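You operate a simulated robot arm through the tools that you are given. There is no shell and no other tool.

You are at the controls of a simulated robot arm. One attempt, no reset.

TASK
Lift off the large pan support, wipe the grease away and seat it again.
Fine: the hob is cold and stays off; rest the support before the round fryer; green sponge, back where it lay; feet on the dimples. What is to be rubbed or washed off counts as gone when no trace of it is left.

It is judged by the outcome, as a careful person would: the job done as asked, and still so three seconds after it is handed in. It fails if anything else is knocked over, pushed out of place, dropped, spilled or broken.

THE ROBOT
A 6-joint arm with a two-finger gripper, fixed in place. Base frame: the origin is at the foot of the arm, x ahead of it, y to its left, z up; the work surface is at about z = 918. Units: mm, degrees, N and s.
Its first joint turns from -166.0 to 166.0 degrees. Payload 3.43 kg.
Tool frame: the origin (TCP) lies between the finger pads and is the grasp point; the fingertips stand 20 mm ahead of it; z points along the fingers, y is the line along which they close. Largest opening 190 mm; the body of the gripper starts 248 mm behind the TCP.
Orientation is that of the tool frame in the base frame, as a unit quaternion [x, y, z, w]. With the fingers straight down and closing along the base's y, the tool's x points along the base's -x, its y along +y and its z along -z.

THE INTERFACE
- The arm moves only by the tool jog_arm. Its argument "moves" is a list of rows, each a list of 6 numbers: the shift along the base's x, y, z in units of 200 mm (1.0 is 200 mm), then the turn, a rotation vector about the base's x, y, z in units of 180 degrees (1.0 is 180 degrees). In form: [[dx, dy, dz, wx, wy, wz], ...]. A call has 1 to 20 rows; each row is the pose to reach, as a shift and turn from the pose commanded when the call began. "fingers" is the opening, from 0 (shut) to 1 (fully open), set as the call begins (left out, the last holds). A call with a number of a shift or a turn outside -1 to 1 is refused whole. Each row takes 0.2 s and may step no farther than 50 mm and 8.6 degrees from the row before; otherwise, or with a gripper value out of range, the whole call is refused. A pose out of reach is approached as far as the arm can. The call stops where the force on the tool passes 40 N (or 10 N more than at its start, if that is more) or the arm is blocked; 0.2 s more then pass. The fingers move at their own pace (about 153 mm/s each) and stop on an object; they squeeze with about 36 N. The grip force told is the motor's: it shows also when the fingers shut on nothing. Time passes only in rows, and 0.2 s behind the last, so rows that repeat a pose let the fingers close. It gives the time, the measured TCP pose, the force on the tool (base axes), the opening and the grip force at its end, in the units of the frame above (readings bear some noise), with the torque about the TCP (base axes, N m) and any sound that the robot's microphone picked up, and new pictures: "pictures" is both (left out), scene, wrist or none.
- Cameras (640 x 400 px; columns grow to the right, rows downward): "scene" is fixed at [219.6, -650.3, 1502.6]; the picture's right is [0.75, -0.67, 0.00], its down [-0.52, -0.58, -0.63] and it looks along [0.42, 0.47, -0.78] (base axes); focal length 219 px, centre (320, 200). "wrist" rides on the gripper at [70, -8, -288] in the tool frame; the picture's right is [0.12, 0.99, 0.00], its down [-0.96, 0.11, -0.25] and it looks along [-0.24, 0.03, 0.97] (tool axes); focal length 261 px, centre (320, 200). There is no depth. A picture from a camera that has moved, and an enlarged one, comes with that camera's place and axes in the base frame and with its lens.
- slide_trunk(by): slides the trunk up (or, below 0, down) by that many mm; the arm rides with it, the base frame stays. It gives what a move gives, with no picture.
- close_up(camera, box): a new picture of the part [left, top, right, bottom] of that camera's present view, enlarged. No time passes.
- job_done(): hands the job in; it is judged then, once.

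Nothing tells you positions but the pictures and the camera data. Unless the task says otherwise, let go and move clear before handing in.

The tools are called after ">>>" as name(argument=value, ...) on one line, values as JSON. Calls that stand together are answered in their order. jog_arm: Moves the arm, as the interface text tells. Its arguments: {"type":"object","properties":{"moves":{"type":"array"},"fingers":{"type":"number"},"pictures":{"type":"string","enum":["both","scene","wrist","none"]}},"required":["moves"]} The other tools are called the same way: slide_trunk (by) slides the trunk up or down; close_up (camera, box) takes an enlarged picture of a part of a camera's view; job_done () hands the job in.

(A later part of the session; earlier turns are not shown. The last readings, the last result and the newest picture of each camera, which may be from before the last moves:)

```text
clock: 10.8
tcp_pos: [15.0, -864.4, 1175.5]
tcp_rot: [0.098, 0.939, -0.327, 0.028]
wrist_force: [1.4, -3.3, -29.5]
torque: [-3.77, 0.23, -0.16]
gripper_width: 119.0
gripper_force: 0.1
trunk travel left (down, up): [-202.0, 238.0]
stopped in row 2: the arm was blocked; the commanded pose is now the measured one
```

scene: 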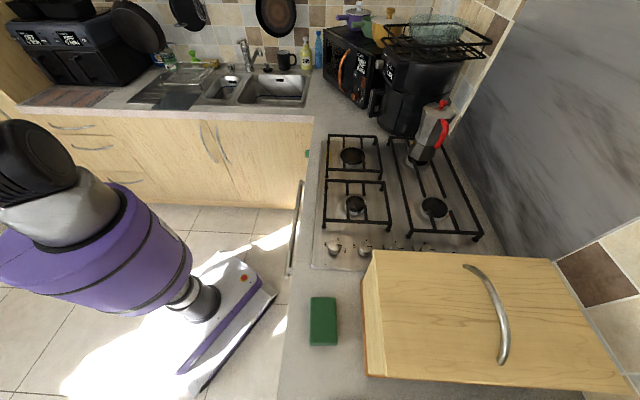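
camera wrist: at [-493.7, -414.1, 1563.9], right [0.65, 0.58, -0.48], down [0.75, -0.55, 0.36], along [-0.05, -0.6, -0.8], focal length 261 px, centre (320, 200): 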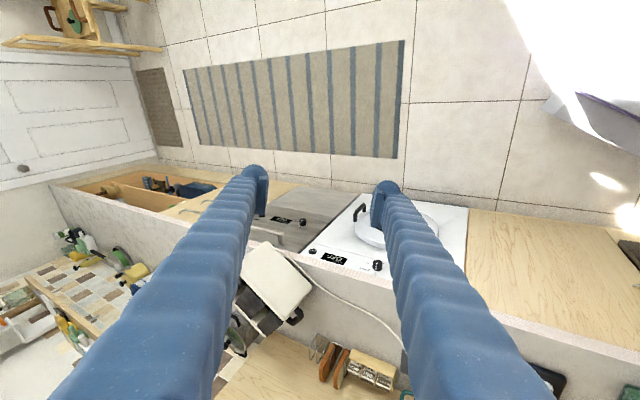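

The swing is shrinking and moving inward. I'll keep up the pattern: pull in on the forward extreme.

>>> jog_arm(moves=[[0.0, 0.2, 0.13, 0, 0, 0], [0.0, 0.4, 0.26, 0, 0, 0], [0.0, 0.6, 0.38, 0, 0, 0], [0.0, 0.8, 0.45, 0, 0, 0]], pictures="scene")

```text
clock: 11.4
tcp_pos: [-95.1, -530.5, 1290.1]
tcp_rot: [0.149, 0.913, -0.376, 0.055]
wrist_force: [2.5, -2.2, 3.3]
torque: [1.0, 0.53, -0.42]
gripper_width: 119.7
gripper_force: 0.0
trunk travel left (down, up): [-202.0, 238.0]
stopped in row 2: the arm was blocked; the commanded pose is now the measured one
```

scene: 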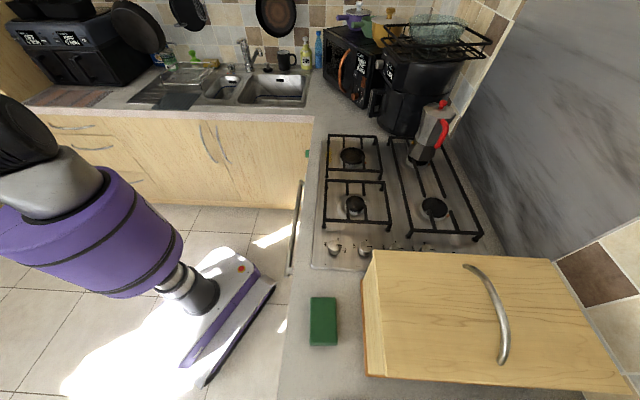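

>>> jog_arm(moves=[[0.0, 0.05, 0.0, 0, 0, 0], [0.0, 0.1, 0.0, 0, 0, 0], [0.0, 0.15, 0.0, 0, 0, 0], [0.0, 0.2, 0.0, 0, 0, 0]], pictures="none")

```text
clock: 11.8
tcp_pos: [29.7, -818.8, 1117.3]
tcp_rot: [0.1, 0.952, -0.29, 0.019]
wrist_force: [3.8, -8.4, -30.5]
torque: [-2.23, 1.0, -0.64]
gripper_width: 119.4
gripper_force: 0.1
trunk travel left (down, up): [-202.0, 238.0]
stopped in row 2: the arm was blocked; the commanded pose is now the measured one
```

>>> jog_arm(moves=[[0.0, 0.18, 0.17, 0, 0, 0], [0.0, 0.35, 0.34, 0, 0, 0], [0.0, 0.52, 0.51, 0, 0, 0], [0.0, 0.7, 0.66, 0, 0, 0]], pictures="none")

```text
clock: 12.5
tcp_pos: [-58.5, -502.2, 1263.3]
tcp_rot: [0.139, 0.93, -0.335, 0.056]
wrist_force: [0.7, 2.6, 14.3]
torque: [1.89, 0.26, -0.18]
gripper_width: 120.1
gripper_force: 0.2
trunk travel left (down, up): [-202.0, 238.0]
stopped in row 3: the arm was blocked; the commanded pose is now the measured one
```

It lasted into the third row. I'll keep going, now with a little lift.

>>> jog_arm(moves=[[0.0, 0.03, 0.1, 0, 0, 0], [0.0, 0.06, 0.2, 0, 0, 0], [0.0, 0.09, 0.3, 0, 0, 0], [0.0, 0.12, 0.3, 0, 0, 0], [0.0, 0.12, 0.3, 0, 0, 0]], pictures="none")

```text
clock: 12.9
tcp_pos: [49.6, -768.3, 1106.0]
tcp_rot: [0.113, 0.967, -0.226, 0.013]
wrist_force: [-0.2, 2.6, 7.3]
torque: [0.2, -0.39, 0.2]
gripper_width: 119.5
gripper_force: 0.3
trunk travel left (down, up): [-202.0, 238.0]
stopped in row 1: the arm was blocked; the commanded pose is now the measured one
```

>>> jog_arm(moves=[[0.0, 0.15, 0.19, 0, 0, 0], [0.0, 0.3, 0.38, 0, 0, 0], [0.0, 0.45, 0.57, 0, 0, 0], [0.0, 0.6, 0.76, 0, 0, 0]], pictures="wrist")

```text
clock: 13.4
tcp_pos: [-46.1, -468.9, 1232.3]
tcp_rot: [0.141, 0.945, -0.291, 0.057]
wrist_force: [1.7, -1.0, 12.8]
torque: [1.99, 0.5, -0.27]
gripper_width: 119.9
gripper_force: 0.1
trunk travel left (down, up): [-202.0, 238.0]
stopped in row 2: the arm was blocked; the commanded pose is now the measured one
camera wrist: at [-122.2, -296.2, 1461.1], right [0.18, 0.81, -0.55], down [0.95, 0.01, 0.32], along [0.27, -0.58, -0.77], focal length 261 px, centre (320, 200)
```

wrist: 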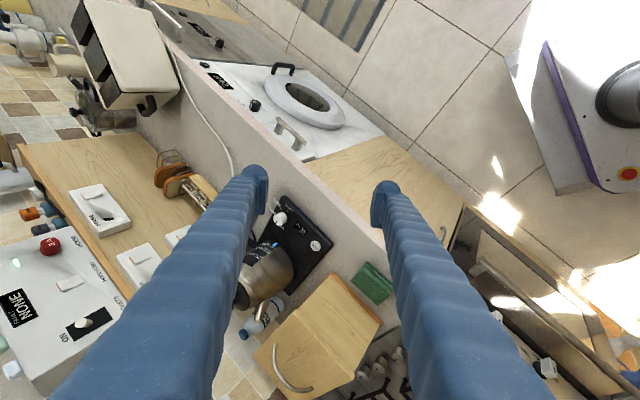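

Everything on the counter and hob is still in place. I'll compare the base closely at this extreme and the next, to see what is really rocking.

>>> close_up(camera="scene", box=[0, 120, 320, 320])

>>> jog_arm(moves=[[0, 0, 0, 0, 0, 0], [0, 0, 0, 0, 0, 0], [0, 0, 0, 0, 0, 0], [0, 0, 0, 0, 0, 0]], pictures="wrist")

>>> close_up(camera="scene", box=[0, 120, 320, 320])

```text
2.00 times, centred on (160, 220) of scene
camera zoom: at [219.6, -650.3, 1502.6], right [0.75, -0.67, 0.0], down [-0.52, -0.58, -0.63], along [0.42, 0.47, -0.78], focal length 439 px, centre (640, 160)
```

zoom: 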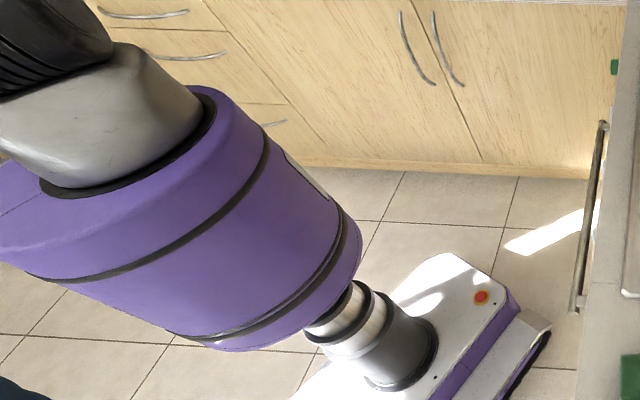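

```text
clock: 13.8
tcp_pos: [73.9, -757.5, 1077.6]
tcp_rot: [0.119, 0.974, -0.191, 0.013]
wrist_force: [-2.3, 1.7, 10.3]
torque: [0.4, -0.53, 0.22]
gripper_width: 119.8
gripper_force: 0.3
trunk travel left (down, up): [-202.0, 238.0]
stopped in row 2: the arm was blocked; the commanded pose is now the measured one
camera wrist: at [9.3, -639.4, 1344.1], right [0.12, 0.92, -0.38], down [0.97, -0.02, 0.25], along [0.22, -0.39, -0.89], focal length 261 px, centre (320, 200)
```

wrist: 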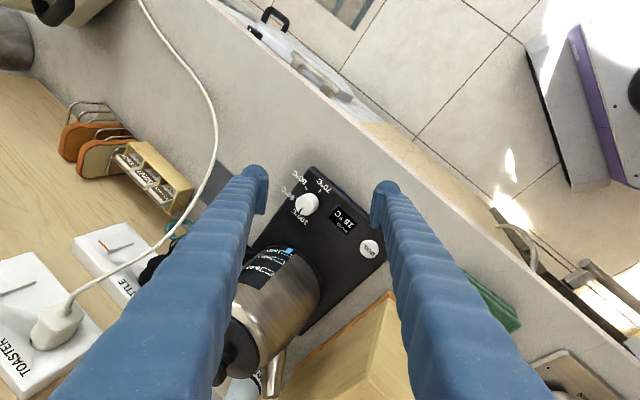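

```text
2.00 times, centred on (160, 220) of scene
camera zoom: at [219.6, -650.3, 1502.6], right [0.75, -0.67, 0.0], down [-0.52, -0.58, -0.63], along [0.42, 0.47, -0.78], focal length 439 px, centre (640, 160)
```

zoom: 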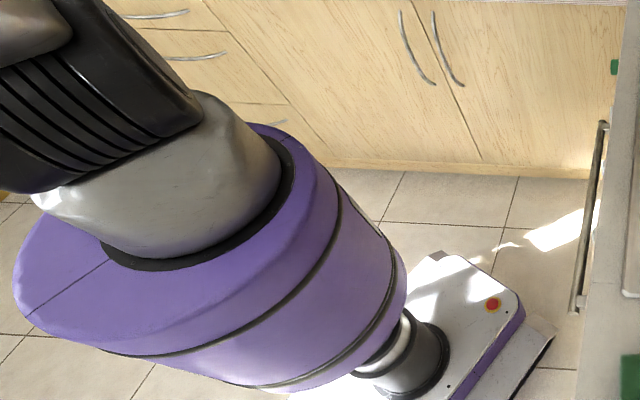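

Now it is clear: the whole robot rocks about once a second, and pulling in at the forward extreme was feeding it. From now on I'll hold horizontally and only raise the arm a little, to clear the kettle.

>>> jog_arm(moves=[[0, 0, 0.1, 0, 0, 0], [0, 0, 0.2, 0, 0, 0], [0, 0, 0.3, 0, 0, 0], [0, 0, 0.4, 0, 0, 0], [0, 0, 0.4, 0, 0, 0]], pictures="none")

```text
clock: 14.4
tcp_pos: [-27.9, -496.8, 1249.2]
tcp_rot: [0.132, 0.937, -0.318, 0.062]
wrist_force: [2.8, -3.8, 13.0]
torque: [2.9, 0.73, -0.43]
gripper_width: 119.4
gripper_force: 0.1
trunk travel left (down, up): [-202.0, 238.0]
stopped in row 2: the arm was blocked; the commanded pose is now the measured one
```

>>> jog_arm(moves=[[0, 0.2, 0.05, 0, 0, 0], [0, 0.3, 0.1, 0, 0, 0], [0, 0.3, 0.1, 0, 0, 0], [0, 0.3, 0.1, 0, 0, 0]], pictures="none")

```text
clock: 14.8
tcp_pos: [92.4, -768.4, 1120.4]
tcp_rot: [0.109, 0.966, -0.233, 0.022]
wrist_force: [-1.2, 1.9, 9.4]
torque: [0.46, -0.44, 0.28]
gripper_width: 119.6
gripper_force: 0.1
trunk travel left (down, up): [-202.0, 238.0]
stopped in row 2: the arm was blocked; the commanded pose is now the measured one
```

>>> jog_arm(moves=[[0, 0, 0.05, 0, 0, 0], [0, 0, 0.1, 0, 0, 0], [0, 0, 0.1, 0, 0, 0], [0, 0, 0.1, 0, 0, 0], [0, 0, 0.1, 0, 0, 0]], pictures="none")

```text
clock: 15.9
tcp_pos: [145.2, -864.6, 1093.1]
tcp_rot: [0.101, 0.97, -0.222, 0.014]
wrist_force: [-0.3, -0.5, 13.6]
torque: [1.16, -0.13, 0.04]
gripper_width: 119.4
gripper_force: 0.3
trunk travel left (down, up): [-202.0, 238.0]
stopped in row 5: the arm was blocked; the commanded pose is now the measured one
```

That one lasted over a second, so it is calming, but the TCP is getting close to the kettle. I'll look.

>>> close_up(camera="wrist", box=[0, 0, 640, 400])

>>> close_up(camera="scene", box=[0, 0, 640, 400])

```text
1.00 times, centred on (320, 200) of wrist (not enlarged: the box is as wide or as high as the picture)
camera zoom: at [79.6, -732.7, 1351.6], right [0.08, 0.9, -0.43], down [0.97, 0.03, 0.24], along [0.23, -0.44, -0.87], focal length 261 px, centre (320, 200)
```

zoom: 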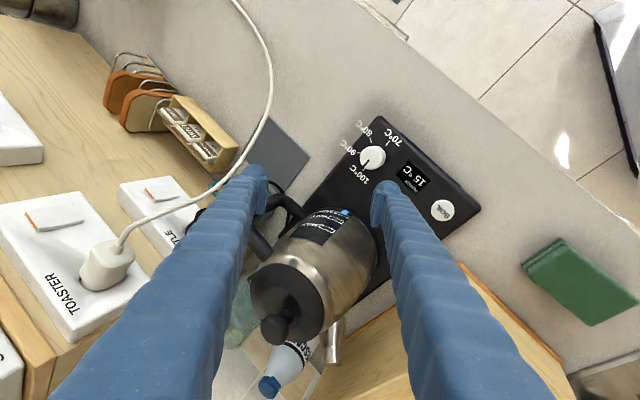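

```text
1.00 times, centred on (320, 200) of scene (not enlarged: the box is as wide or as high as the picture)
camera zoom: at [219.6, -650.3, 1502.6], right [0.75, -0.67, 0.0], down [-0.52, -0.58, -0.63], along [0.42, 0.47, -0.78], focal length 219 px, centre (320, 200)
```

zoom: 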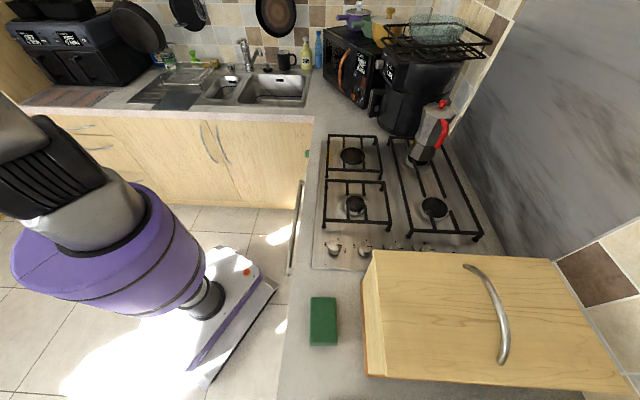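

The kettle is almost between the fingers. I'll go up at once.

>>> jog_arm(moves=[[-0.04, 0.04, 0.22, 0, 0, 0], [-0.08, 0.08, 0.44, 0, 0, 0], [-0.12, 0.12, 0.66, 0, 0, 0], [-0.16, 0.16, 0.85, 0, 0, 0], [-0.16, 0.16, 0.85, 0, 0, 0]], pictures="wrist")

```text
clock: 16.4
tcp_pos: [43.0, -674.1, 1272.1]
tcp_rot: [0.115, 0.927, -0.352, 0.063]
wrist_force: [2.2, -4.0, 0.2]
torque: [0.84, 0.56, -0.37]
gripper_width: 119.4
gripper_force: 0.1
trunk travel left (down, up): [-202.0, 238.0]
stopped in row 2: the arm was blocked; the commanded pose is now the measured one
camera wrist: at [-36.8, -475.7, 1477.5], right [0.14, 0.74, -0.66], down [0.95, 0.09, 0.3], along [0.28, -0.67, -0.69], focal length 261 px, centre (320, 200)
```

wrist: 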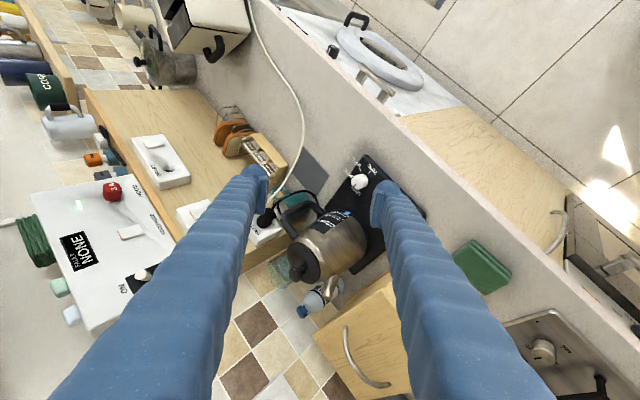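

The kettle is untouched. I'll draw inward now, on the back-swing.

>>> jog_arm(moves=[[-0.1, 0.2, 0.05, 0, 0, 0], [-0.2, 0.4, 0.1, 0, 0, 0], [-0.25, 0.55, 0.15, 0, 0, 0], [-0.25, 0.6, 0.15, 0, 0, 0], [-0.25, 0.6, 0.15, 0, 0, 0]], pictures="none")

```text
clock: 17.0
tcp_pos: [131.6, -853.6, 1179.7]
tcp_rot: [0.083, 0.953, -0.289, 0.035]
wrist_force: [0.0, 3.7, -26.2]
torque: [-4.29, -0.22, 0.04]
gripper_width: 119.1
gripper_force: 0.0
trunk travel left (down, up): [-202.0, 238.0]
stopped in row 2: the arm was blocked; the commanded pose is now the measured one
```

>>> jog_arm(moves=[[0, 0, 0.05, 0, 0, 0], [0, 0, 0.1, 0, 0, 0], [0, 0, 0.1, 0, 0, 0], [0, 0, 0.1, 0, 0, 0], [0, 0, 0.1, 0, 0, 0], [0, 0, 0.1, 0, 0, 0], [0, 0, 0.1, 0, 0, 0], [0, 0, 0.1, 0, 0, 0]], pictures="none")

```text
clock: 18.0
tcp_pos: [188.6, -958.3, 1174.0]
tcp_rot: [0.075, 0.954, -0.288, 0.033]
wrist_force: [-0.4, 1.9, 8.4]
torque: [0.55, -0.08, 0.06]
gripper_width: 119.3
gripper_force: 0.1
trunk travel left (down, up): [-202.0, 238.0]
stopped in row 5: the arm was blocked; the commanded pose is now the measured one
```

That also lasted a full second. I'll now ramp inward slowly, starting from the forward extreme.

>>> jog_arm(moves=[[-0.03, 0.1, 0.1, 0, 0, 0], [-0.06, 0.2, 0.15, 0, 0, 0], [-0.09, 0.3, 0.2, 0, 0, 0], [-0.12, 0.4, 0.2, 0, 0, 0], [-0.15, 0.5, 0.2, 0, 0, 0], [-0.18, 0.6, 0.2, 0, 0, 0], [-0.21, 0.7, 0.2, 0, 0, 0], [-0.24, 0.8, 0.2, 0, 0, 0]], pictures="none")

```text
clock: 18.6
tcp_pos: [78.1, -681.4, 1381.3]
tcp_rot: [0.084, 0.894, -0.431, 0.088]
wrist_force: [-3.4, 20.1, -2.3]
torque: [-3.65, -0.65, 0.31]
gripper_width: 119.5
gripper_force: 0.2
trunk travel left (down, up): [-202.0, 238.0]
stopped in row 2: the arm was blocked; the commanded pose is now the measured one
```

>>> jog_arm(moves=[[0, 0, 0, 0, 0, 0], [0, 0, 0, 0, 0, 0], [0, 0, 0, 0, 0, 0], [0, 0, 0, 0, 0, 0], [0, 0, 0, 0, 0, 0], [0, 0, 0, 0, 0, 0]], pictures="none")

```text
clock: 19.1
tcp_pos: [217.8, -986.6, 1251.9]
tcp_rot: [0.063, 0.922, -0.376, 0.065]
wrist_force: [10.7, -23.1, -11.3]
torque: [2.11, 1.48, -1.23]
gripper_width: 119.4
gripper_force: 0.0
trunk travel left (down, up): [-202.0, 238.0]
stopped in row 2: the arm was blocked; the commanded pose is now the measured one
```

>>> jog_arm(moves=[[0, 0, 0, 0, 0, 0], [0, 0, 0, 0, 0, 0], [0, 0, 0, 0, 0, 0], [0, 0, 0, 0, 0, 0], [0, 0, 0, 0, 0, 0], [0, 0, 0, 0, 0, 0]], pictures="both")

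```text
clock: 19.8
tcp_pos: [120.8, -717.7, 1486.7]
tcp_rot: [0.065, 0.846, -0.514, 0.124]
wrist_force: [-6.4, 23.6, -5.5]
torque: [-3.72, -0.87, 0.46]
gripper_width: 119.8
gripper_force: 0.0
trunk travel left (down, up): [-202.0, 238.0]
stopped in row 3: the arm was blocked; the commanded pose is now the measured one
camera wrist: at [9.9, -465.5, 1600.9], right [0.12, 0.46, -0.88], down [0.92, 0.29, 0.28], along [0.38, -0.84, -0.38], focal length 261 px, centre (320, 200)
```

scene: 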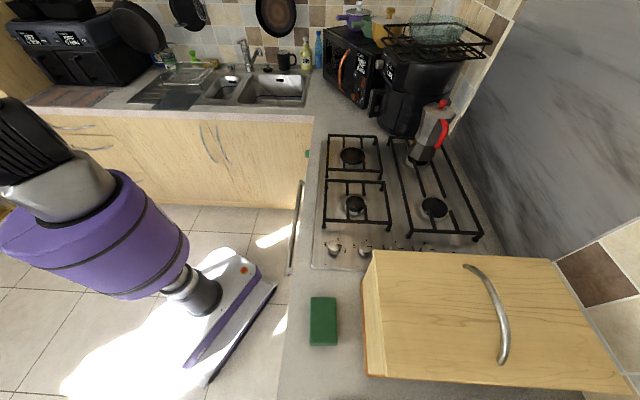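
wrist: 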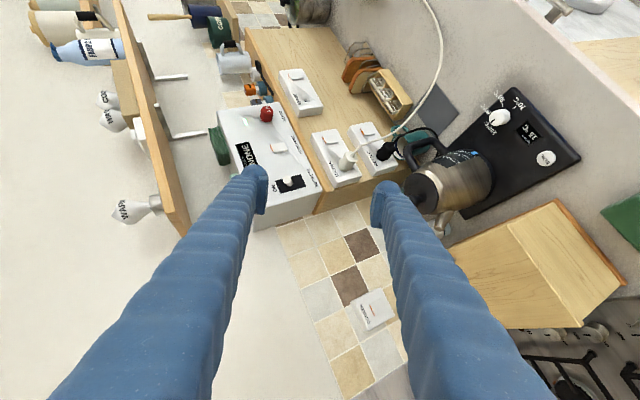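

The cause now looks like this: the first stop came from a bad arm solution that swung the arm hard and set the free base rocking. Holding a world pose over several rows makes the arm chase the rocking, so I'll use one-row holds that freeze the joints.

>>> jog_arm(moves=[[0, 0, 0, 0, 0, 0]], pictures="none")

>>> jog_arm(moves=[[0, 0, 0, 0, 0, 0]], pictures="none")

>>> jog_arm(moves=[[0, 0, 0, 0, 0, 0]], pictures="none")

>>> jog_arm(moves=[[0, 0, 0, 0, 0, 0]], pictures="none")

```text
clock: 20.3
tcp_pos: [266.4, -1055.8, 1262.2]
tcp_rot: [0.05, 0.903, -0.418, 0.09]
wrist_force: [-67.0, 394.4, 151.1]
torque: [-41.67, -3.66, -3.54]
gripper_width: 120.0
gripper_force: 2.0
trunk travel left (down, up): [-202.0, 238.0]
stopped in row 1: the arm was blocked; the commanded pose is now the measured one
```

```text
clock: 20.9
tcp_pos: [163.7, -758.0, 1546.4]
tcp_rot: [0.048, 0.831, -0.536, 0.143]
wrist_force: [-0.6, 1.4, 4.9]
torque: [1.04, 0.18, 0.06]
gripper_width: 119.9
gripper_force: 0.1
trunk travel left (down, up): [-202.0, 238.0]
stopped in row 1: the arm was blocked; the commanded pose is now the measured one
```

```text
clock: 21.3
tcp_pos: [295.9, -1055.6, 1318.1]
tcp_rot: [0.038, 0.886, -0.448, 0.111]
wrist_force: [-1.5, 4.1, -7.6]
torque: [-2.12, -0.4, -0.11]
gripper_width: 102.5
gripper_force: 0.0
trunk travel left (down, up): [-202.0, 238.0]
stopped in row 1: the arm was blocked; the commanded pose is now the measured one
```

```text
clock: 21.9
tcp_pos: [284.7, -1030.9, 1349.8]
tcp_rot: [0.037, 0.875, -0.468, 0.123]
wrist_force: [4.4, -11.6, -5.1]
torque: [0.42, 0.3, -0.36]
gripper_width: 119.6
gripper_force: 0.0
trunk travel left (down, up): [-202.0, 238.0]
stopped in row 1: the arm was blocked; the commanded pose is now the measured one
```

The tool bumped the wall at about y -1055, hard at first, but now it moves little. I'll look at the result.

>>> close_up(camera="wrist", box=[0, 0, 640, 400])

>>> close_up(camera="scene", box=[0, 0, 640, 400])

```text
1.00 times, centred on (320, 200) of wrist (not enlarged: the box is as wide or as high as the picture)
camera zoom: at [164.2, -799.7, 1492.7], right [0.06, 0.55, -0.83], down [0.91, 0.32, 0.28], along [0.42, -0.77, -0.48], focal length 261 px, centre (320, 200)
```

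zoom: 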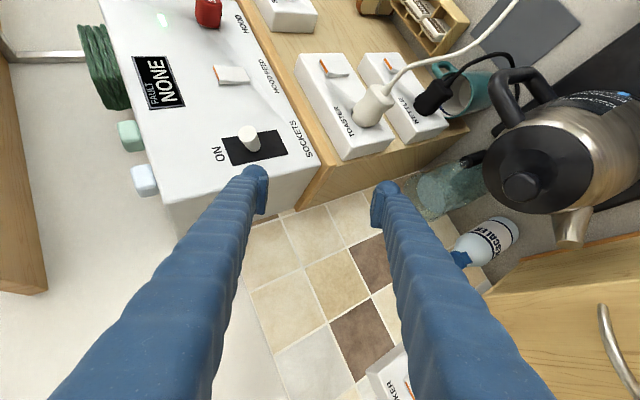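

```text
1.00 times, centred on (320, 200) of scene (not enlarged: the box is as wide or as high as the picture)
camera zoom: at [219.6, -650.3, 1502.6], right [0.75, -0.67, 0.0], down [-0.52, -0.58, -0.63], along [0.42, 0.47, -0.78], focal length 219 px, centre (320, 200)
```

zoom: 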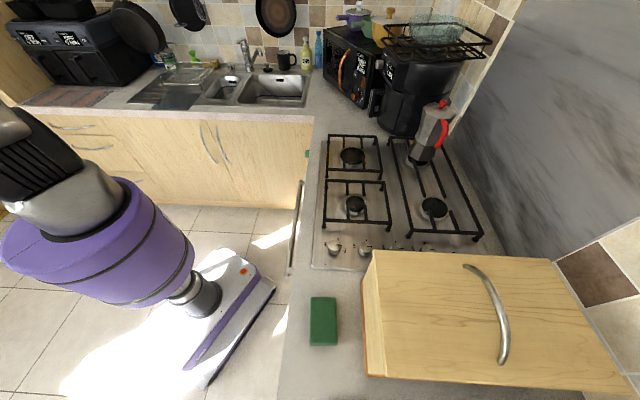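

The kettle, bottle and wall switches look undisturbed. I'll do one more single-row hold to see whether it has settled.

>>> jog_arm(moves=[[0, 0, 0, 0, 0, 0]], pictures="none")

```text
clock: 22.2
tcp_pos: [282.4, -966.2, 1400.2]
tcp_rot: [0.035, 0.865, -0.483, 0.13]
wrist_force: [-3.2, 3.7, -0.4]
torque: [-0.63, -0.39, 0.46]
gripper_width: 119.7
gripper_force: 0.0
trunk travel left (down, up): [-202.0, 238.0]
stopped in row 1: the force on the tool passed its limit at 879 N (the readings are from after the stop); the commanded pose is now the measured one
```

Another hard knock (879 N), though the readings are quiet now. I'll look again before retreating from the wall.

>>> close_up(camera="wrist", box=[0, 0, 640, 400])

>>> jog_arm(moves=[[0, 0.06, 0, 0, 0, 0], [0, 0.12, 0, 0, 0, 0], [0, 0.2, 0, 0, 0, 0], [0, 0.28, 0, 0, 0, 0], [0, 0.36, 0, 0, 0, 0], [0, 0.44, 0, 0, 0, 0]], pictures="both")

```text
1.00 times, centred on (320, 200) of wrist (not enlarged: the box is as wide or as high as the picture)
camera zoom: at [157.6, -730.9, 1533.5], right [0.07, 0.52, -0.85], down [0.9, 0.33, 0.28], along [0.43, -0.79, -0.44], focal length 261 px, centre (320, 200)
```

zoom: 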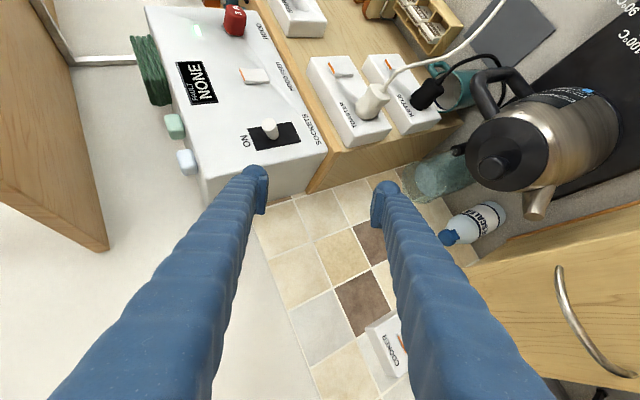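

```text
clock: 23.8
tcp_pos: [304.3, -919.8, 1378.8]
tcp_rot: [0.034, 0.871, -0.473, 0.127]
wrist_force: [0.3, 2.3, 3.4]
torque: [0.35, 0.16, -0.14]
gripper_width: 119.4
gripper_force: 0.2
trunk travel left (down, up): [-202.0, 238.0]
stopped in row 6: the arm was blocked; the commanded pose is now the measured one
camera wrist: at [181.2, -688.7, 1517.8], right [0.06, 0.54, -0.84], down [0.9, 0.33, 0.28], along [0.43, -0.78, -0.47], focal length 261 px, centre (320, 200)
```

scene: 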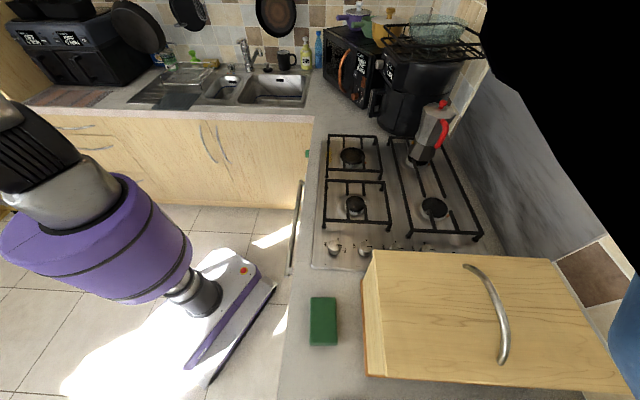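
wrist: 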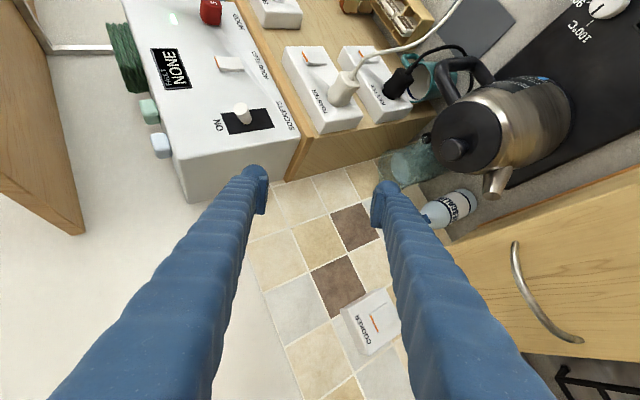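

The rocking has mostly died out. I'll hold and let it settle fully.

>>> jog_arm(moves=[[0, 0, 0, 0, 0, 0], [0, 0, 0, 0, 0, 0], [0, 0, 0, 0, 0, 0], [0, 0, 0, 0, 0, 0], [0, 0, 0, 0, 0, 0], [0, 0, 0, 0, 0, 0], [0, 0, 0, 0, 0, 0], [0, 0, 0, 0, 0, 0]], pictures="none")

```text
clock: 25.6
tcp_pos: [301.4, -928.5, 1367.5]
tcp_rot: [0.036, 0.874, -0.469, 0.125]
wrist_force: [-0.5, -0.5, -0.2]
torque: [-0.02, 0.0, -0.01]
gripper_width: 119.5
gripper_force: 0.0
trunk travel left (down, up): [-202.0, 238.0]
```

Settled: the last hold ran to its end, with the arm at (301, -928, 1367). From here I'll move only slowly. First, a small test retreat from the wall while starting to right the tool.

>>> jog_arm(moves=[[0, 0.01, 0, 0, 0, 0], [0, 0.03, 0, 0, 0, 0], [0, 0.06, 0, 0, 0, 0], [0, 0.1, 0, 0.004, 0.001, 0], [0, 0.15, 0, 0.01, 0.003, 0.001], [0, 0.2, 0, 0.018, 0.005, 0.001], [0, 0.25, 0, 0.027, 0.007, 0.002], [0, 0.29, 0, 0.035, 0.009, 0.003], [0, 0.32, 0, 0.04, 0.011, 0.003], [0, 0.33, 0, 0.042, 0.011, 0.003], [0, 0.33, 0, 0.042, 0.011, 0.003], [0, 0.33, 0, 0.042, 0.011, 0.003], [0, 0.33, 0, 0.042, 0.011, 0.003]], pictures="both")

```text
clock: 28.4
tcp_pos: [302.0, -862.0, 1367.3]
tcp_rot: [0.032, 0.905, -0.409, 0.109]
wrist_force: [-0.7, 0.4, -1.0]
torque: [0.02, -0.03, 0.0]
gripper_width: 119.7
gripper_force: 0.0
trunk travel left (down, up): [-202.0, 238.0]
camera wrist: at [182.9, -653.9, 1542.6], right [0.03, 0.65, -0.76], down [0.91, 0.29, 0.29], along [0.41, -0.7, -0.59], focal length 261 px, centre (320, 200)
```

scene: 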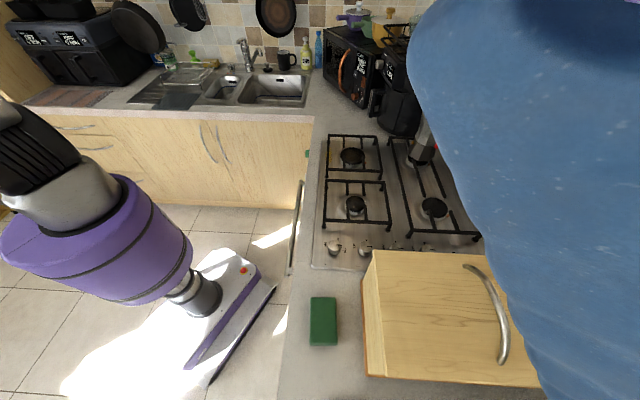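
wrist: 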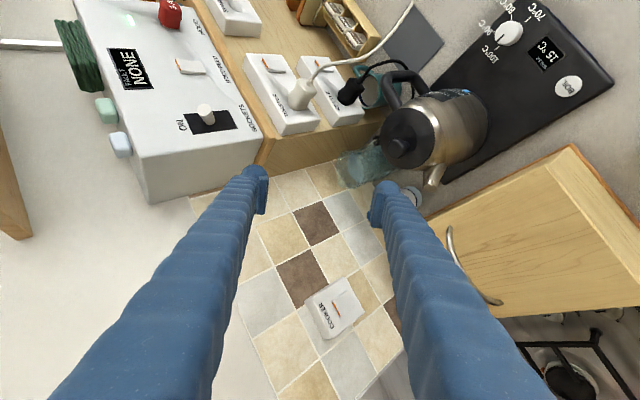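

That worked exactly as commanded, so control is back. Next I'll right the tool slowly to vertical while drawing it over the bread box corner at a safe height.

>>> jog_arm(moves=[[0, 0.008, -0.008, 0.0027, 0.0007, 0.0002], [0, 0.024, -0.025, 0.0081, 0.0022, 0.0006], [0, 0.057, -0.058, 0.0188, 0.005, 0.0015], [0, 0.097, -0.1, 0.0323, 0.0086, 0.0025], [0, 0.146, -0.15, 0.0484, 0.0129, 0.0038], [0, 0.203, -0.209, 0.0672, 0.0179, 0.0053], [0, 0.267, -0.275, 0.0887, 0.0237, 0.0069], [0, 0.332, -0.342, 0.1102, 0.0294, 0.0086], [0, 0.405, -0.417, 0.1344, 0.0359, 0.0105], [0, 0.478, -0.492, 0.1586, 0.0423, 0.0124], [0, 0.543, -0.559, 0.1801, 0.048, 0.0141], [0, 0.608, -0.626, 0.2016, 0.0538, 0.0158], [0, 0.664, -0.685, 0.2204, 0.0588, 0.0172], [0, 0.713, -0.735, 0.2365, 0.0631, 0.0185], [0, 0.753, -0.777, 0.25, 0.0667, 0.0195], [0, 0.786, -0.81, 0.2607, 0.0695, 0.0204], [0, 0.802, -0.827, 0.2661, 0.071, 0.0208], [0, 0.81, -0.835, 0.2688, 0.0717, 0.021], [0, 0.81, -0.835, 0.2688, 0.0717, 0.021], [0, 0.81, -0.835, 0.2688, 0.0717, 0.021]], pictures="both")

```text
clock: 32.6
tcp_pos: [302.3, -700.0, 1200.4]
tcp_rot: [0.0, 1.0, -0.001, 0.001]
wrist_force: [-0.3, 1.4, -0.1]
torque: [-0.02, 0.01, -0.01]
gripper_width: 119.6
gripper_force: 0.1
trunk travel left (down, up): [-202.0, 238.0]
camera wrist: at [231.4, -707.1, 1488.0], right [-0.12, 0.99, 0.0], down [0.96, 0.12, 0.25], along [0.25, 0.03, -0.97], focal length 261 px, centre (320, 200)
```

scene: 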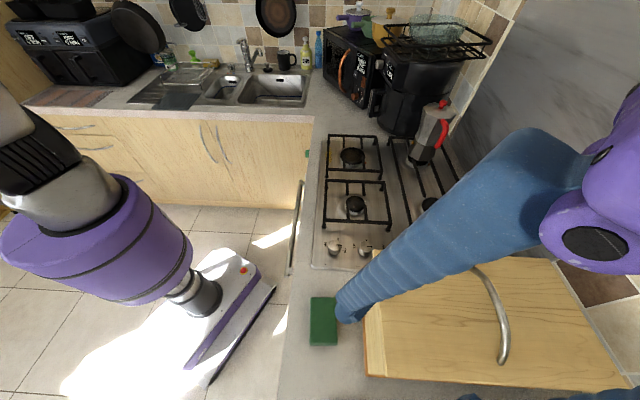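
wrist: 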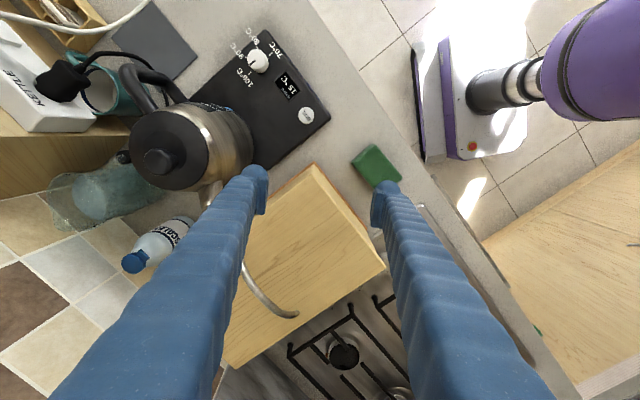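

Vertical and quiet at (302, -700, 1200). I'll check that the kettle side is undisturbed and look at the sponge.

>>> close_up(camera="wrist", box=[0, 0, 320, 300])

>>> close_up(camera="wrist", box=[300, 100, 460, 260])

>>> close_up(camera="wrist", box=[400, 0, 640, 200])

```text
1.33 times, centred on (160, 150) of wrist
camera zoom: at [231.4, -707.1, 1488.0], right [-0.12, 0.99, 0.0], down [0.96, 0.12, 0.25], along [0.25, 0.03, -0.97], focal length 348 px, centre (533, 267)
```

zoom: 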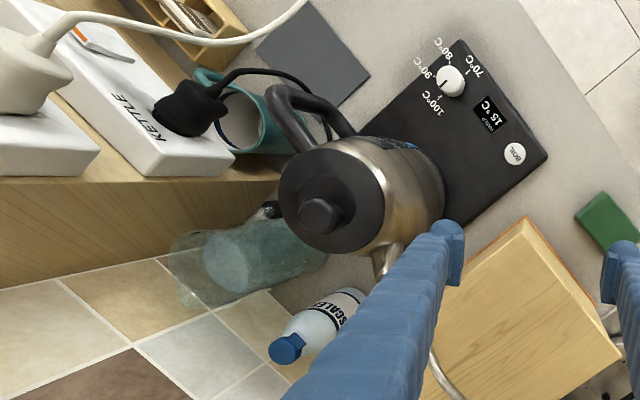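

```text
2.50 times, centred on (380, 180) of wrist
camera zoom: at [231.4, -707.1, 1488.0], right [-0.12, 0.99, 0.0], down [0.96, 0.12, 0.25], along [0.25, 0.03, -0.97], focal length 652 px, centre (170, 250)
```

zoom: 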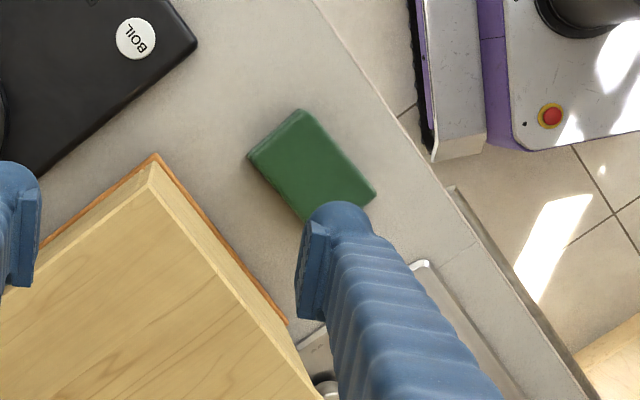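

```text
2.00 times, centred on (520, 100) of wrist
camera zoom: at [231.4, -707.1, 1488.0], right [-0.12, 0.99, 0.0], down [0.96, 0.12, 0.25], along [0.25, 0.03, -0.97], focal length 521 px, centre (-80, 400)
```

zoom: 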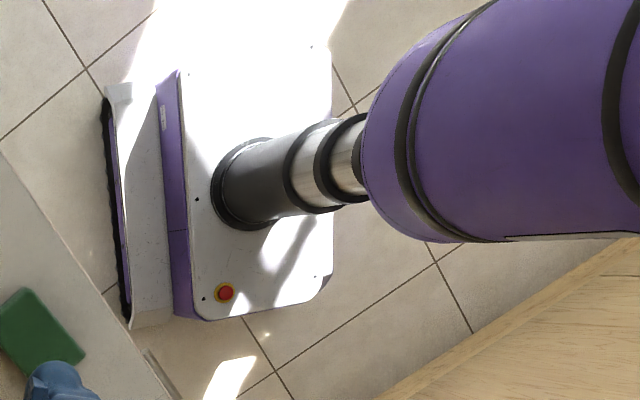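

Nothing has been knocked over and the sponge lies as before, centre about (291, -579), turned about 50°. I'll travel slowly toward the hob at moderate height, turning the tool gradually to 45°.

>>> jog_arm(moves=[[0.007, 0.01, -0.002, 0, 0, 0.001], [0.028, 0.04, -0.006, 0, 0, 0.005], [0.055, 0.08, -0.012, 0, 0, 0.01], [0.09, 0.13, -0.02, 0, 0, 0.016], [0.131, 0.19, -0.028, 0, 0, 0.024], [0.179, 0.26, -0.039, 0, 0, 0.0325], [0.235, 0.34, -0.051, 0, 0, 0.0425], [0.29, 0.42, -0.063, 0, 0, 0.0525], [0.345, 0.5, -0.075, 0, 0, 0.0625], [0.4, 0.58, -0.087, 0, 0, 0.0725], [0.455, 0.66, -0.099, 0, 0, 0.0825], [0.51, 0.74, -0.111, 0, 0, 0.0925], [0.56, 0.81, -0.121, 0, 0, 0.101], [0.6, 0.87, -0.13, 0, 0, 0.109], [0.64, 0.92, -0.138, 0, 0, 0.115], [0.67, 0.96, -0.145, 0, 0, 0.12], [0.685, 0.99, -0.149, 0, 0, 0.124], [0.69, 1.0, -0.15, 0, 0, 0.125], [0.69, 1.0, -0.15, 0, 0, 0.125]], pictures="both")

```text
clock: 36.6
tcp_pos: [439.6, -499.1, 1170.0]
tcp_rot: [-0.196, 0.981, -0.001, 0.0]
wrist_force: [1.8, 0.6, 0.1]
torque: [0.0, -0.01, 0.01]
gripper_width: 119.3
gripper_force: 0.0
trunk travel left (down, up): [-202.0, 238.0]
camera wrist: at [378.1, -533.2, 1458.4], right [-0.49, 0.87, 0.0], down [0.84, 0.48, 0.25], along [0.22, 0.12, -0.97], focal length 261 px, centre (320, 200)
```

scene: 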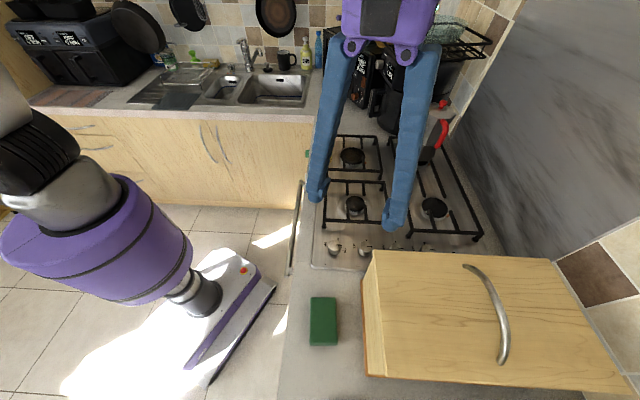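
wrist: 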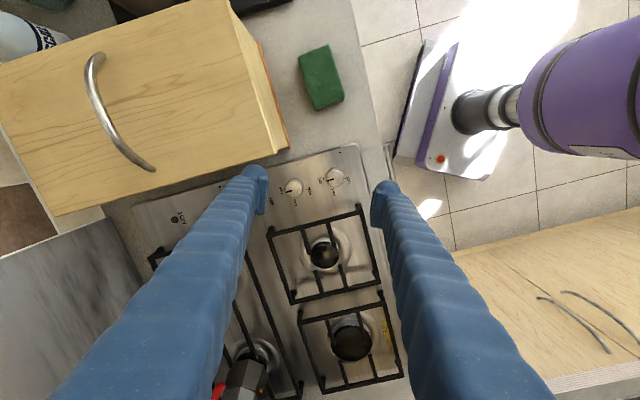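

All smooth. I'll continue to a point above the hob, turning on to 45°.

>>> jog_arm(moves=[[0.008, 0.007, -0.002, 0, 0, 0.001], [0.032, 0.03, -0.01, 0, 0, 0.005], [0.064, 0.06, -0.02, 0, 0, 0.01], [0.104, 0.097, -0.03, 0, 0, 0.016], [0.152, 0.142, -0.05, 0, 0, 0.024], [0.208, 0.194, -0.065, 0, 0, 0.0325], [0.272, 0.253, -0.085, 0, 0, 0.0425], [0.336, 0.313, -0.105, 0, 0, 0.0525], [0.4, 0.373, -0.125, 0, 0, 0.0625], [0.464, 0.432, -0.145, 0, 0, 0.0725], [0.528, 0.492, -0.165, 0, 0, 0.0825], [0.592, 0.551, -0.185, 0, 0, 0.0925], [0.648, 0.603, -0.2, 0, 0, 0.101], [0.696, 0.648, -0.215, 0, 0, 0.109], [0.736, 0.685, -0.23, 0, 0, 0.115], [0.768, 0.715, -0.24, 0, 0, 0.12], [0.792, 0.738, -0.248, 0, 0, 0.1235], [0.8, 0.745, -0.25, 0, 0, 0.1244], [0.8, 0.745, -0.25, 0, 0, 0.1244]], pictures="both")

```text
clock: 40.6
tcp_pos: [600.0, -351.1, 1119.8]
tcp_rot: [-0.382, 0.924, 0.0, 0.0]
wrist_force: [-0.3, -0.5, -0.4]
torque: [0.0, -0.01, 0.0]
gripper_width: 119.7
gripper_force: 0.2
trunk travel left (down, up): [-202.0, 238.0]
camera wrist: at [556.3, -405.4, 1407.9], right [-0.79, 0.62, 0.0], down [0.6, 0.76, 0.25], along [0.15, 0.19, -0.97], focal length 261 px, centre (320, 200)
```

scene: 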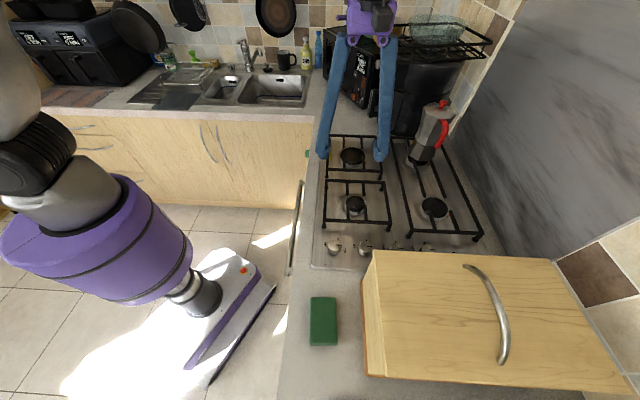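
wrist: 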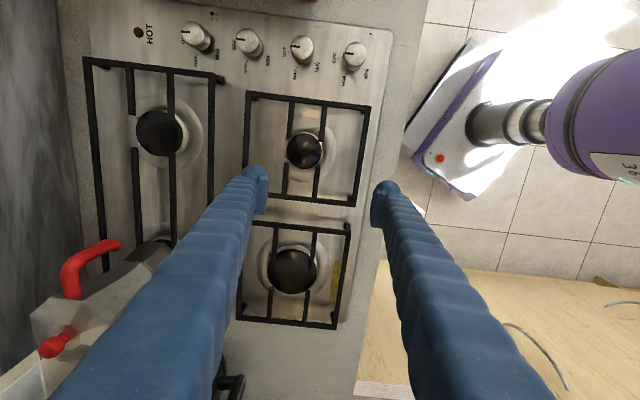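

Under control. Next I'll move above the planned grip spot on the knob-side prongs of the back-left support, staying at z 1080.

>>> jog_arm(moves=[[0.01, 0.006, -0.003, 0, 0, 0], [0.035, 0.022, -0.01, 0, 0, 0], [0.08, 0.05, -0.025, 0, 0, 0], [0.14, 0.09, -0.045, 0, 0, 0], [0.21, 0.135, -0.065, 0, 0, 0], [0.29, 0.185, -0.09, 0, 0, 0], [0.37, 0.235, -0.115, 0, 0, 0], [0.45, 0.285, -0.14, 0, 0, 0], [0.52, 0.33, -0.165, 0, 0, 0], [0.575, 0.37, -0.18, 0, 0, 0], [0.615, 0.395, -0.193, 0, 0, 0], [0.635, 0.405, -0.2, 0, 0, 0], [0.635, 0.405, -0.2, 0, 0, 0], [0.635, 0.405, -0.2, 0, 0, 0]], pictures="both")

>>> close_up(camera="wrist", box=[230, 100, 430, 260])

```text
clock: 43.6
tcp_pos: [727.4, -269.5, 1079.7]
tcp_rot: [-0.382, 0.924, -0.001, 0.001]
wrist_force: [0.7, -1.4, 0.4]
torque: [0.05, -0.02, 0.0]
gripper_width: 119.5
gripper_force: 0.1
trunk travel left (down, up): [-202.0, 238.0]
camera wrist: at [683.1, -324.5, 1367.9], right [-0.79, 0.62, 0.0], down [0.6, 0.76, 0.25], along [0.15, 0.19, -0.97], focal length 261 px, centre (320, 200)
```

scene: 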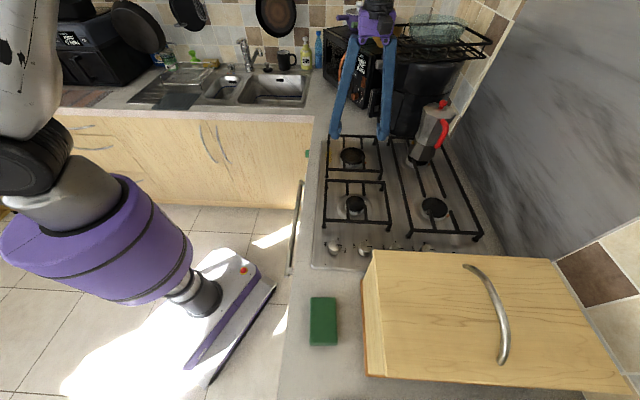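
wrist: 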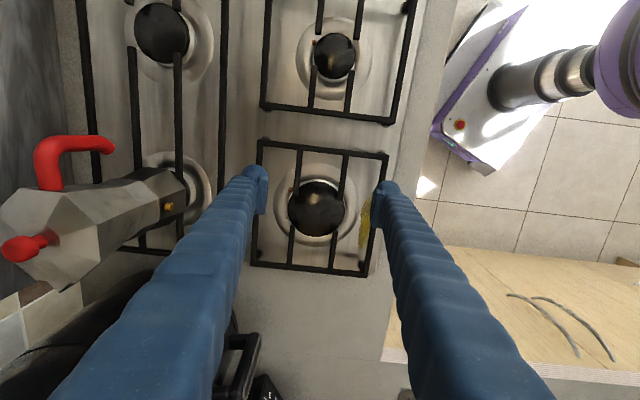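

```text
2.50 times, centred on (330, 180) of wrist
camera zoom: at [683.1, -324.5, 1367.9], right [-0.79, 0.62, 0.0], down [0.6, 0.76, 0.25], along [0.15, 0.19, -0.97], focal length 652 px, centre (295, 250)
```

zoom: 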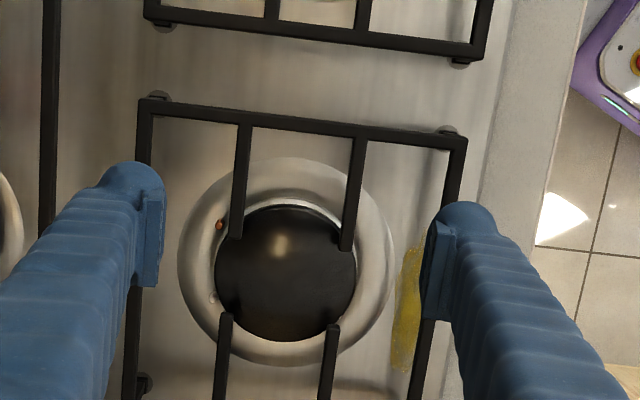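

The support's centre comes out at about (764.5, -231), bars at 45°, and the fingers are centred on the knob-side prongs. I'll go down with the fingers 120 mm open, straddling both prongs.

>>> jog_arm(moves=[[0.002, 0.003, -0.01, 0, 0, 0], [0.004, 0.007, -0.05, 0, 0, 0], [0.0085, 0.014, -0.11, 0, 0, 0], [0.0085, 0.014, -0.18, 0, 0, 0], [0.0085, 0.014, -0.25, 0, 0, 0], [0.0085, 0.014, -0.32, 0, 0, 0], [0.0085, 0.014, -0.38, 0, 0, 0], [0.0085, 0.014, -0.42, 0, 0, 0], [0.0085, 0.014, -0.44, 0, 0, 0], [0.0085, 0.014, -0.44, 0, 0, 0]], pictures="both")

>>> close_up(camera="wrist", box=[230, 100, 430, 260])

>>> close_up(camera="scene", box=[310, 100, 410, 190])

```text
clock: 45.8
tcp_pos: [729.2, -267.7, 991.7]
tcp_rot: [-0.382, 0.924, 0.001, 0.0]
wrist_force: [0.3, 0.5, 0.0]
torque: [0.02, 0.02, 0.03]
gripper_width: 120.0
gripper_force: 0.1
trunk travel left (down, up): [-202.0, 238.0]
camera wrist: at [685.3, -321.7, 1279.5], right [-0.79, 0.62, 0.0], down [0.6, 0.76, 0.25], along [0.15, 0.19, -0.97], focal length 261 px, centre (320, 200)
```

scene: 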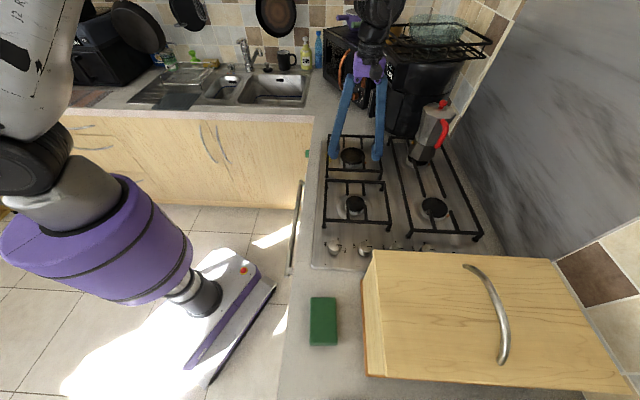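
wrist: 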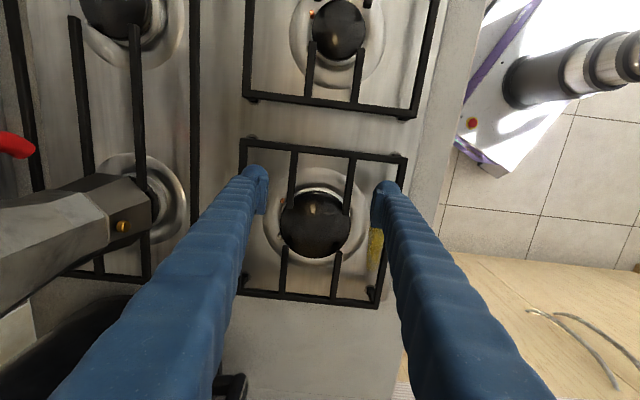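

```text
2.50 times, centred on (330, 180) of wrist
camera zoom: at [685.3, -321.7, 1279.5], right [-0.79, 0.62, 0.0], down [0.6, 0.76, 0.25], along [0.15, 0.19, -0.97], focal length 652 px, centre (295, 250)
```

zoom: 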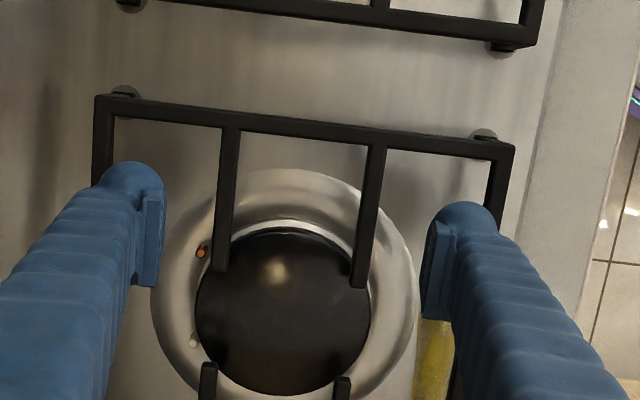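

```text
4.44 times, centred on (360, 145) of scene
camera zoom: at [219.6, -650.3, 1502.6], right [0.75, -0.67, 0.0], down [-0.52, -0.58, -0.63], along [0.42, 0.47, -0.78], focal length 975 px, centre (142, 444)
```

zoom: 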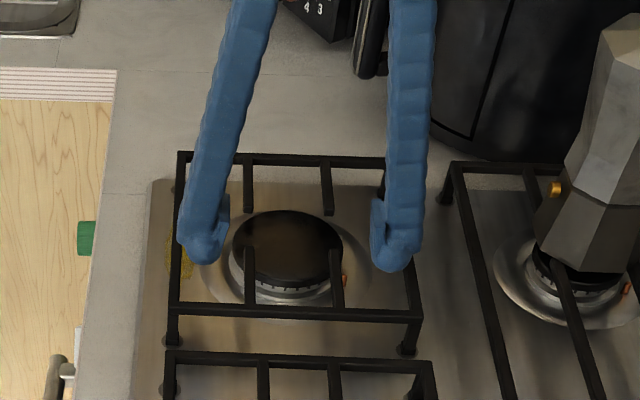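

Both finger pads straddle the prongs with full overlap and the burner cap is clear. I'll descend the last 26 mm with a 2 mm centring shift.

>>> jog_arm(moves=[[-0.003, 0.003, -0.01, 0, 0, 0], [-0.007, 0.007, -0.04, 0, 0, 0], [-0.007, 0.007, -0.08, 0, 0, 0], [-0.007, 0.007, -0.115, 0, 0, 0], [-0.007, 0.007, -0.128, 0, 0, 0], [-0.007, 0.007, -0.128, 0, 0, 0]], pictures="both")

>>> close_up(camera="scene", box=[310, 100, 410, 190])

>>> close_up(camera="wrist", box=[230, 100, 430, 260])

```text
clock: 47.2
tcp_pos: [727.7, -267.0, 966.2]
tcp_rot: [-0.382, 0.924, 0.0, 0.0]
wrist_force: [0.4, 0.0, 0.5]
torque: [-0.03, 0.0, -0.03]
gripper_width: 119.6
gripper_force: 0.1
trunk travel left (down, up): [-202.0, 238.0]
camera wrist: at [683.7, -320.6, 1254.1], right [-0.79, 0.62, 0.0], down [0.6, 0.76, 0.25], along [0.15, 0.19, -0.97], focal length 261 px, centre (320, 200)
```

scene: 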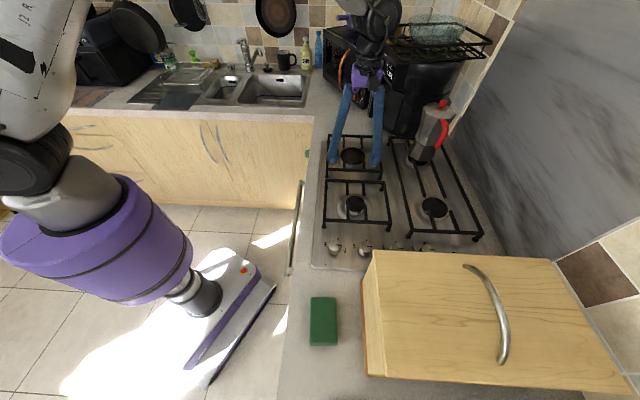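
wrist: 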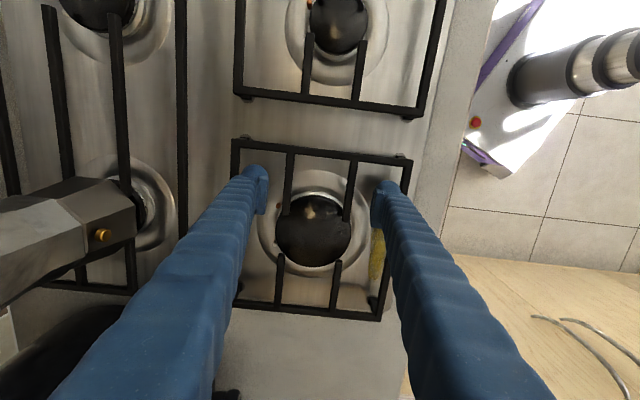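

```text
4.44 times, centred on (360, 145) of scene
camera zoom: at [219.6, -650.3, 1502.6], right [0.75, -0.67, 0.0], down [-0.52, -0.58, -0.63], along [0.42, 0.47, -0.78], focal length 975 px, centre (142, 444)
```

zoom: 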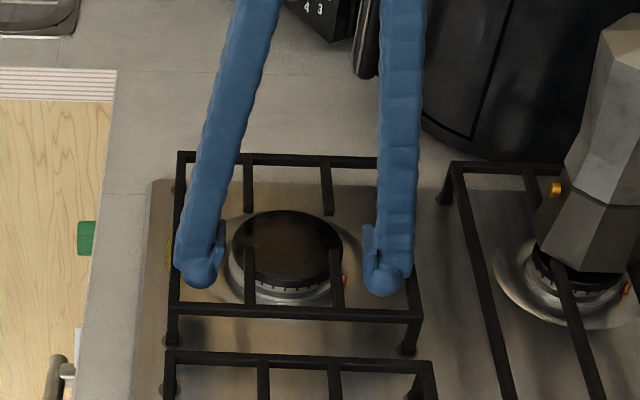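

```text
2.50 times, centred on (330, 180) of wrist
camera zoom: at [683.7, -320.6, 1254.1], right [-0.79, 0.62, 0.0], down [0.6, 0.76, 0.25], along [0.15, 0.19, -0.97], focal length 652 px, centre (295, 250)
```

zoom: 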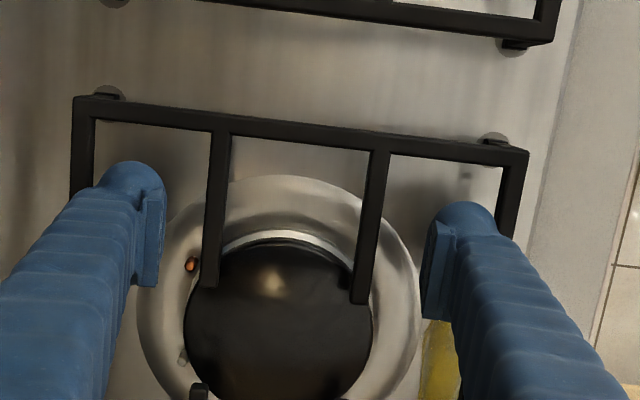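

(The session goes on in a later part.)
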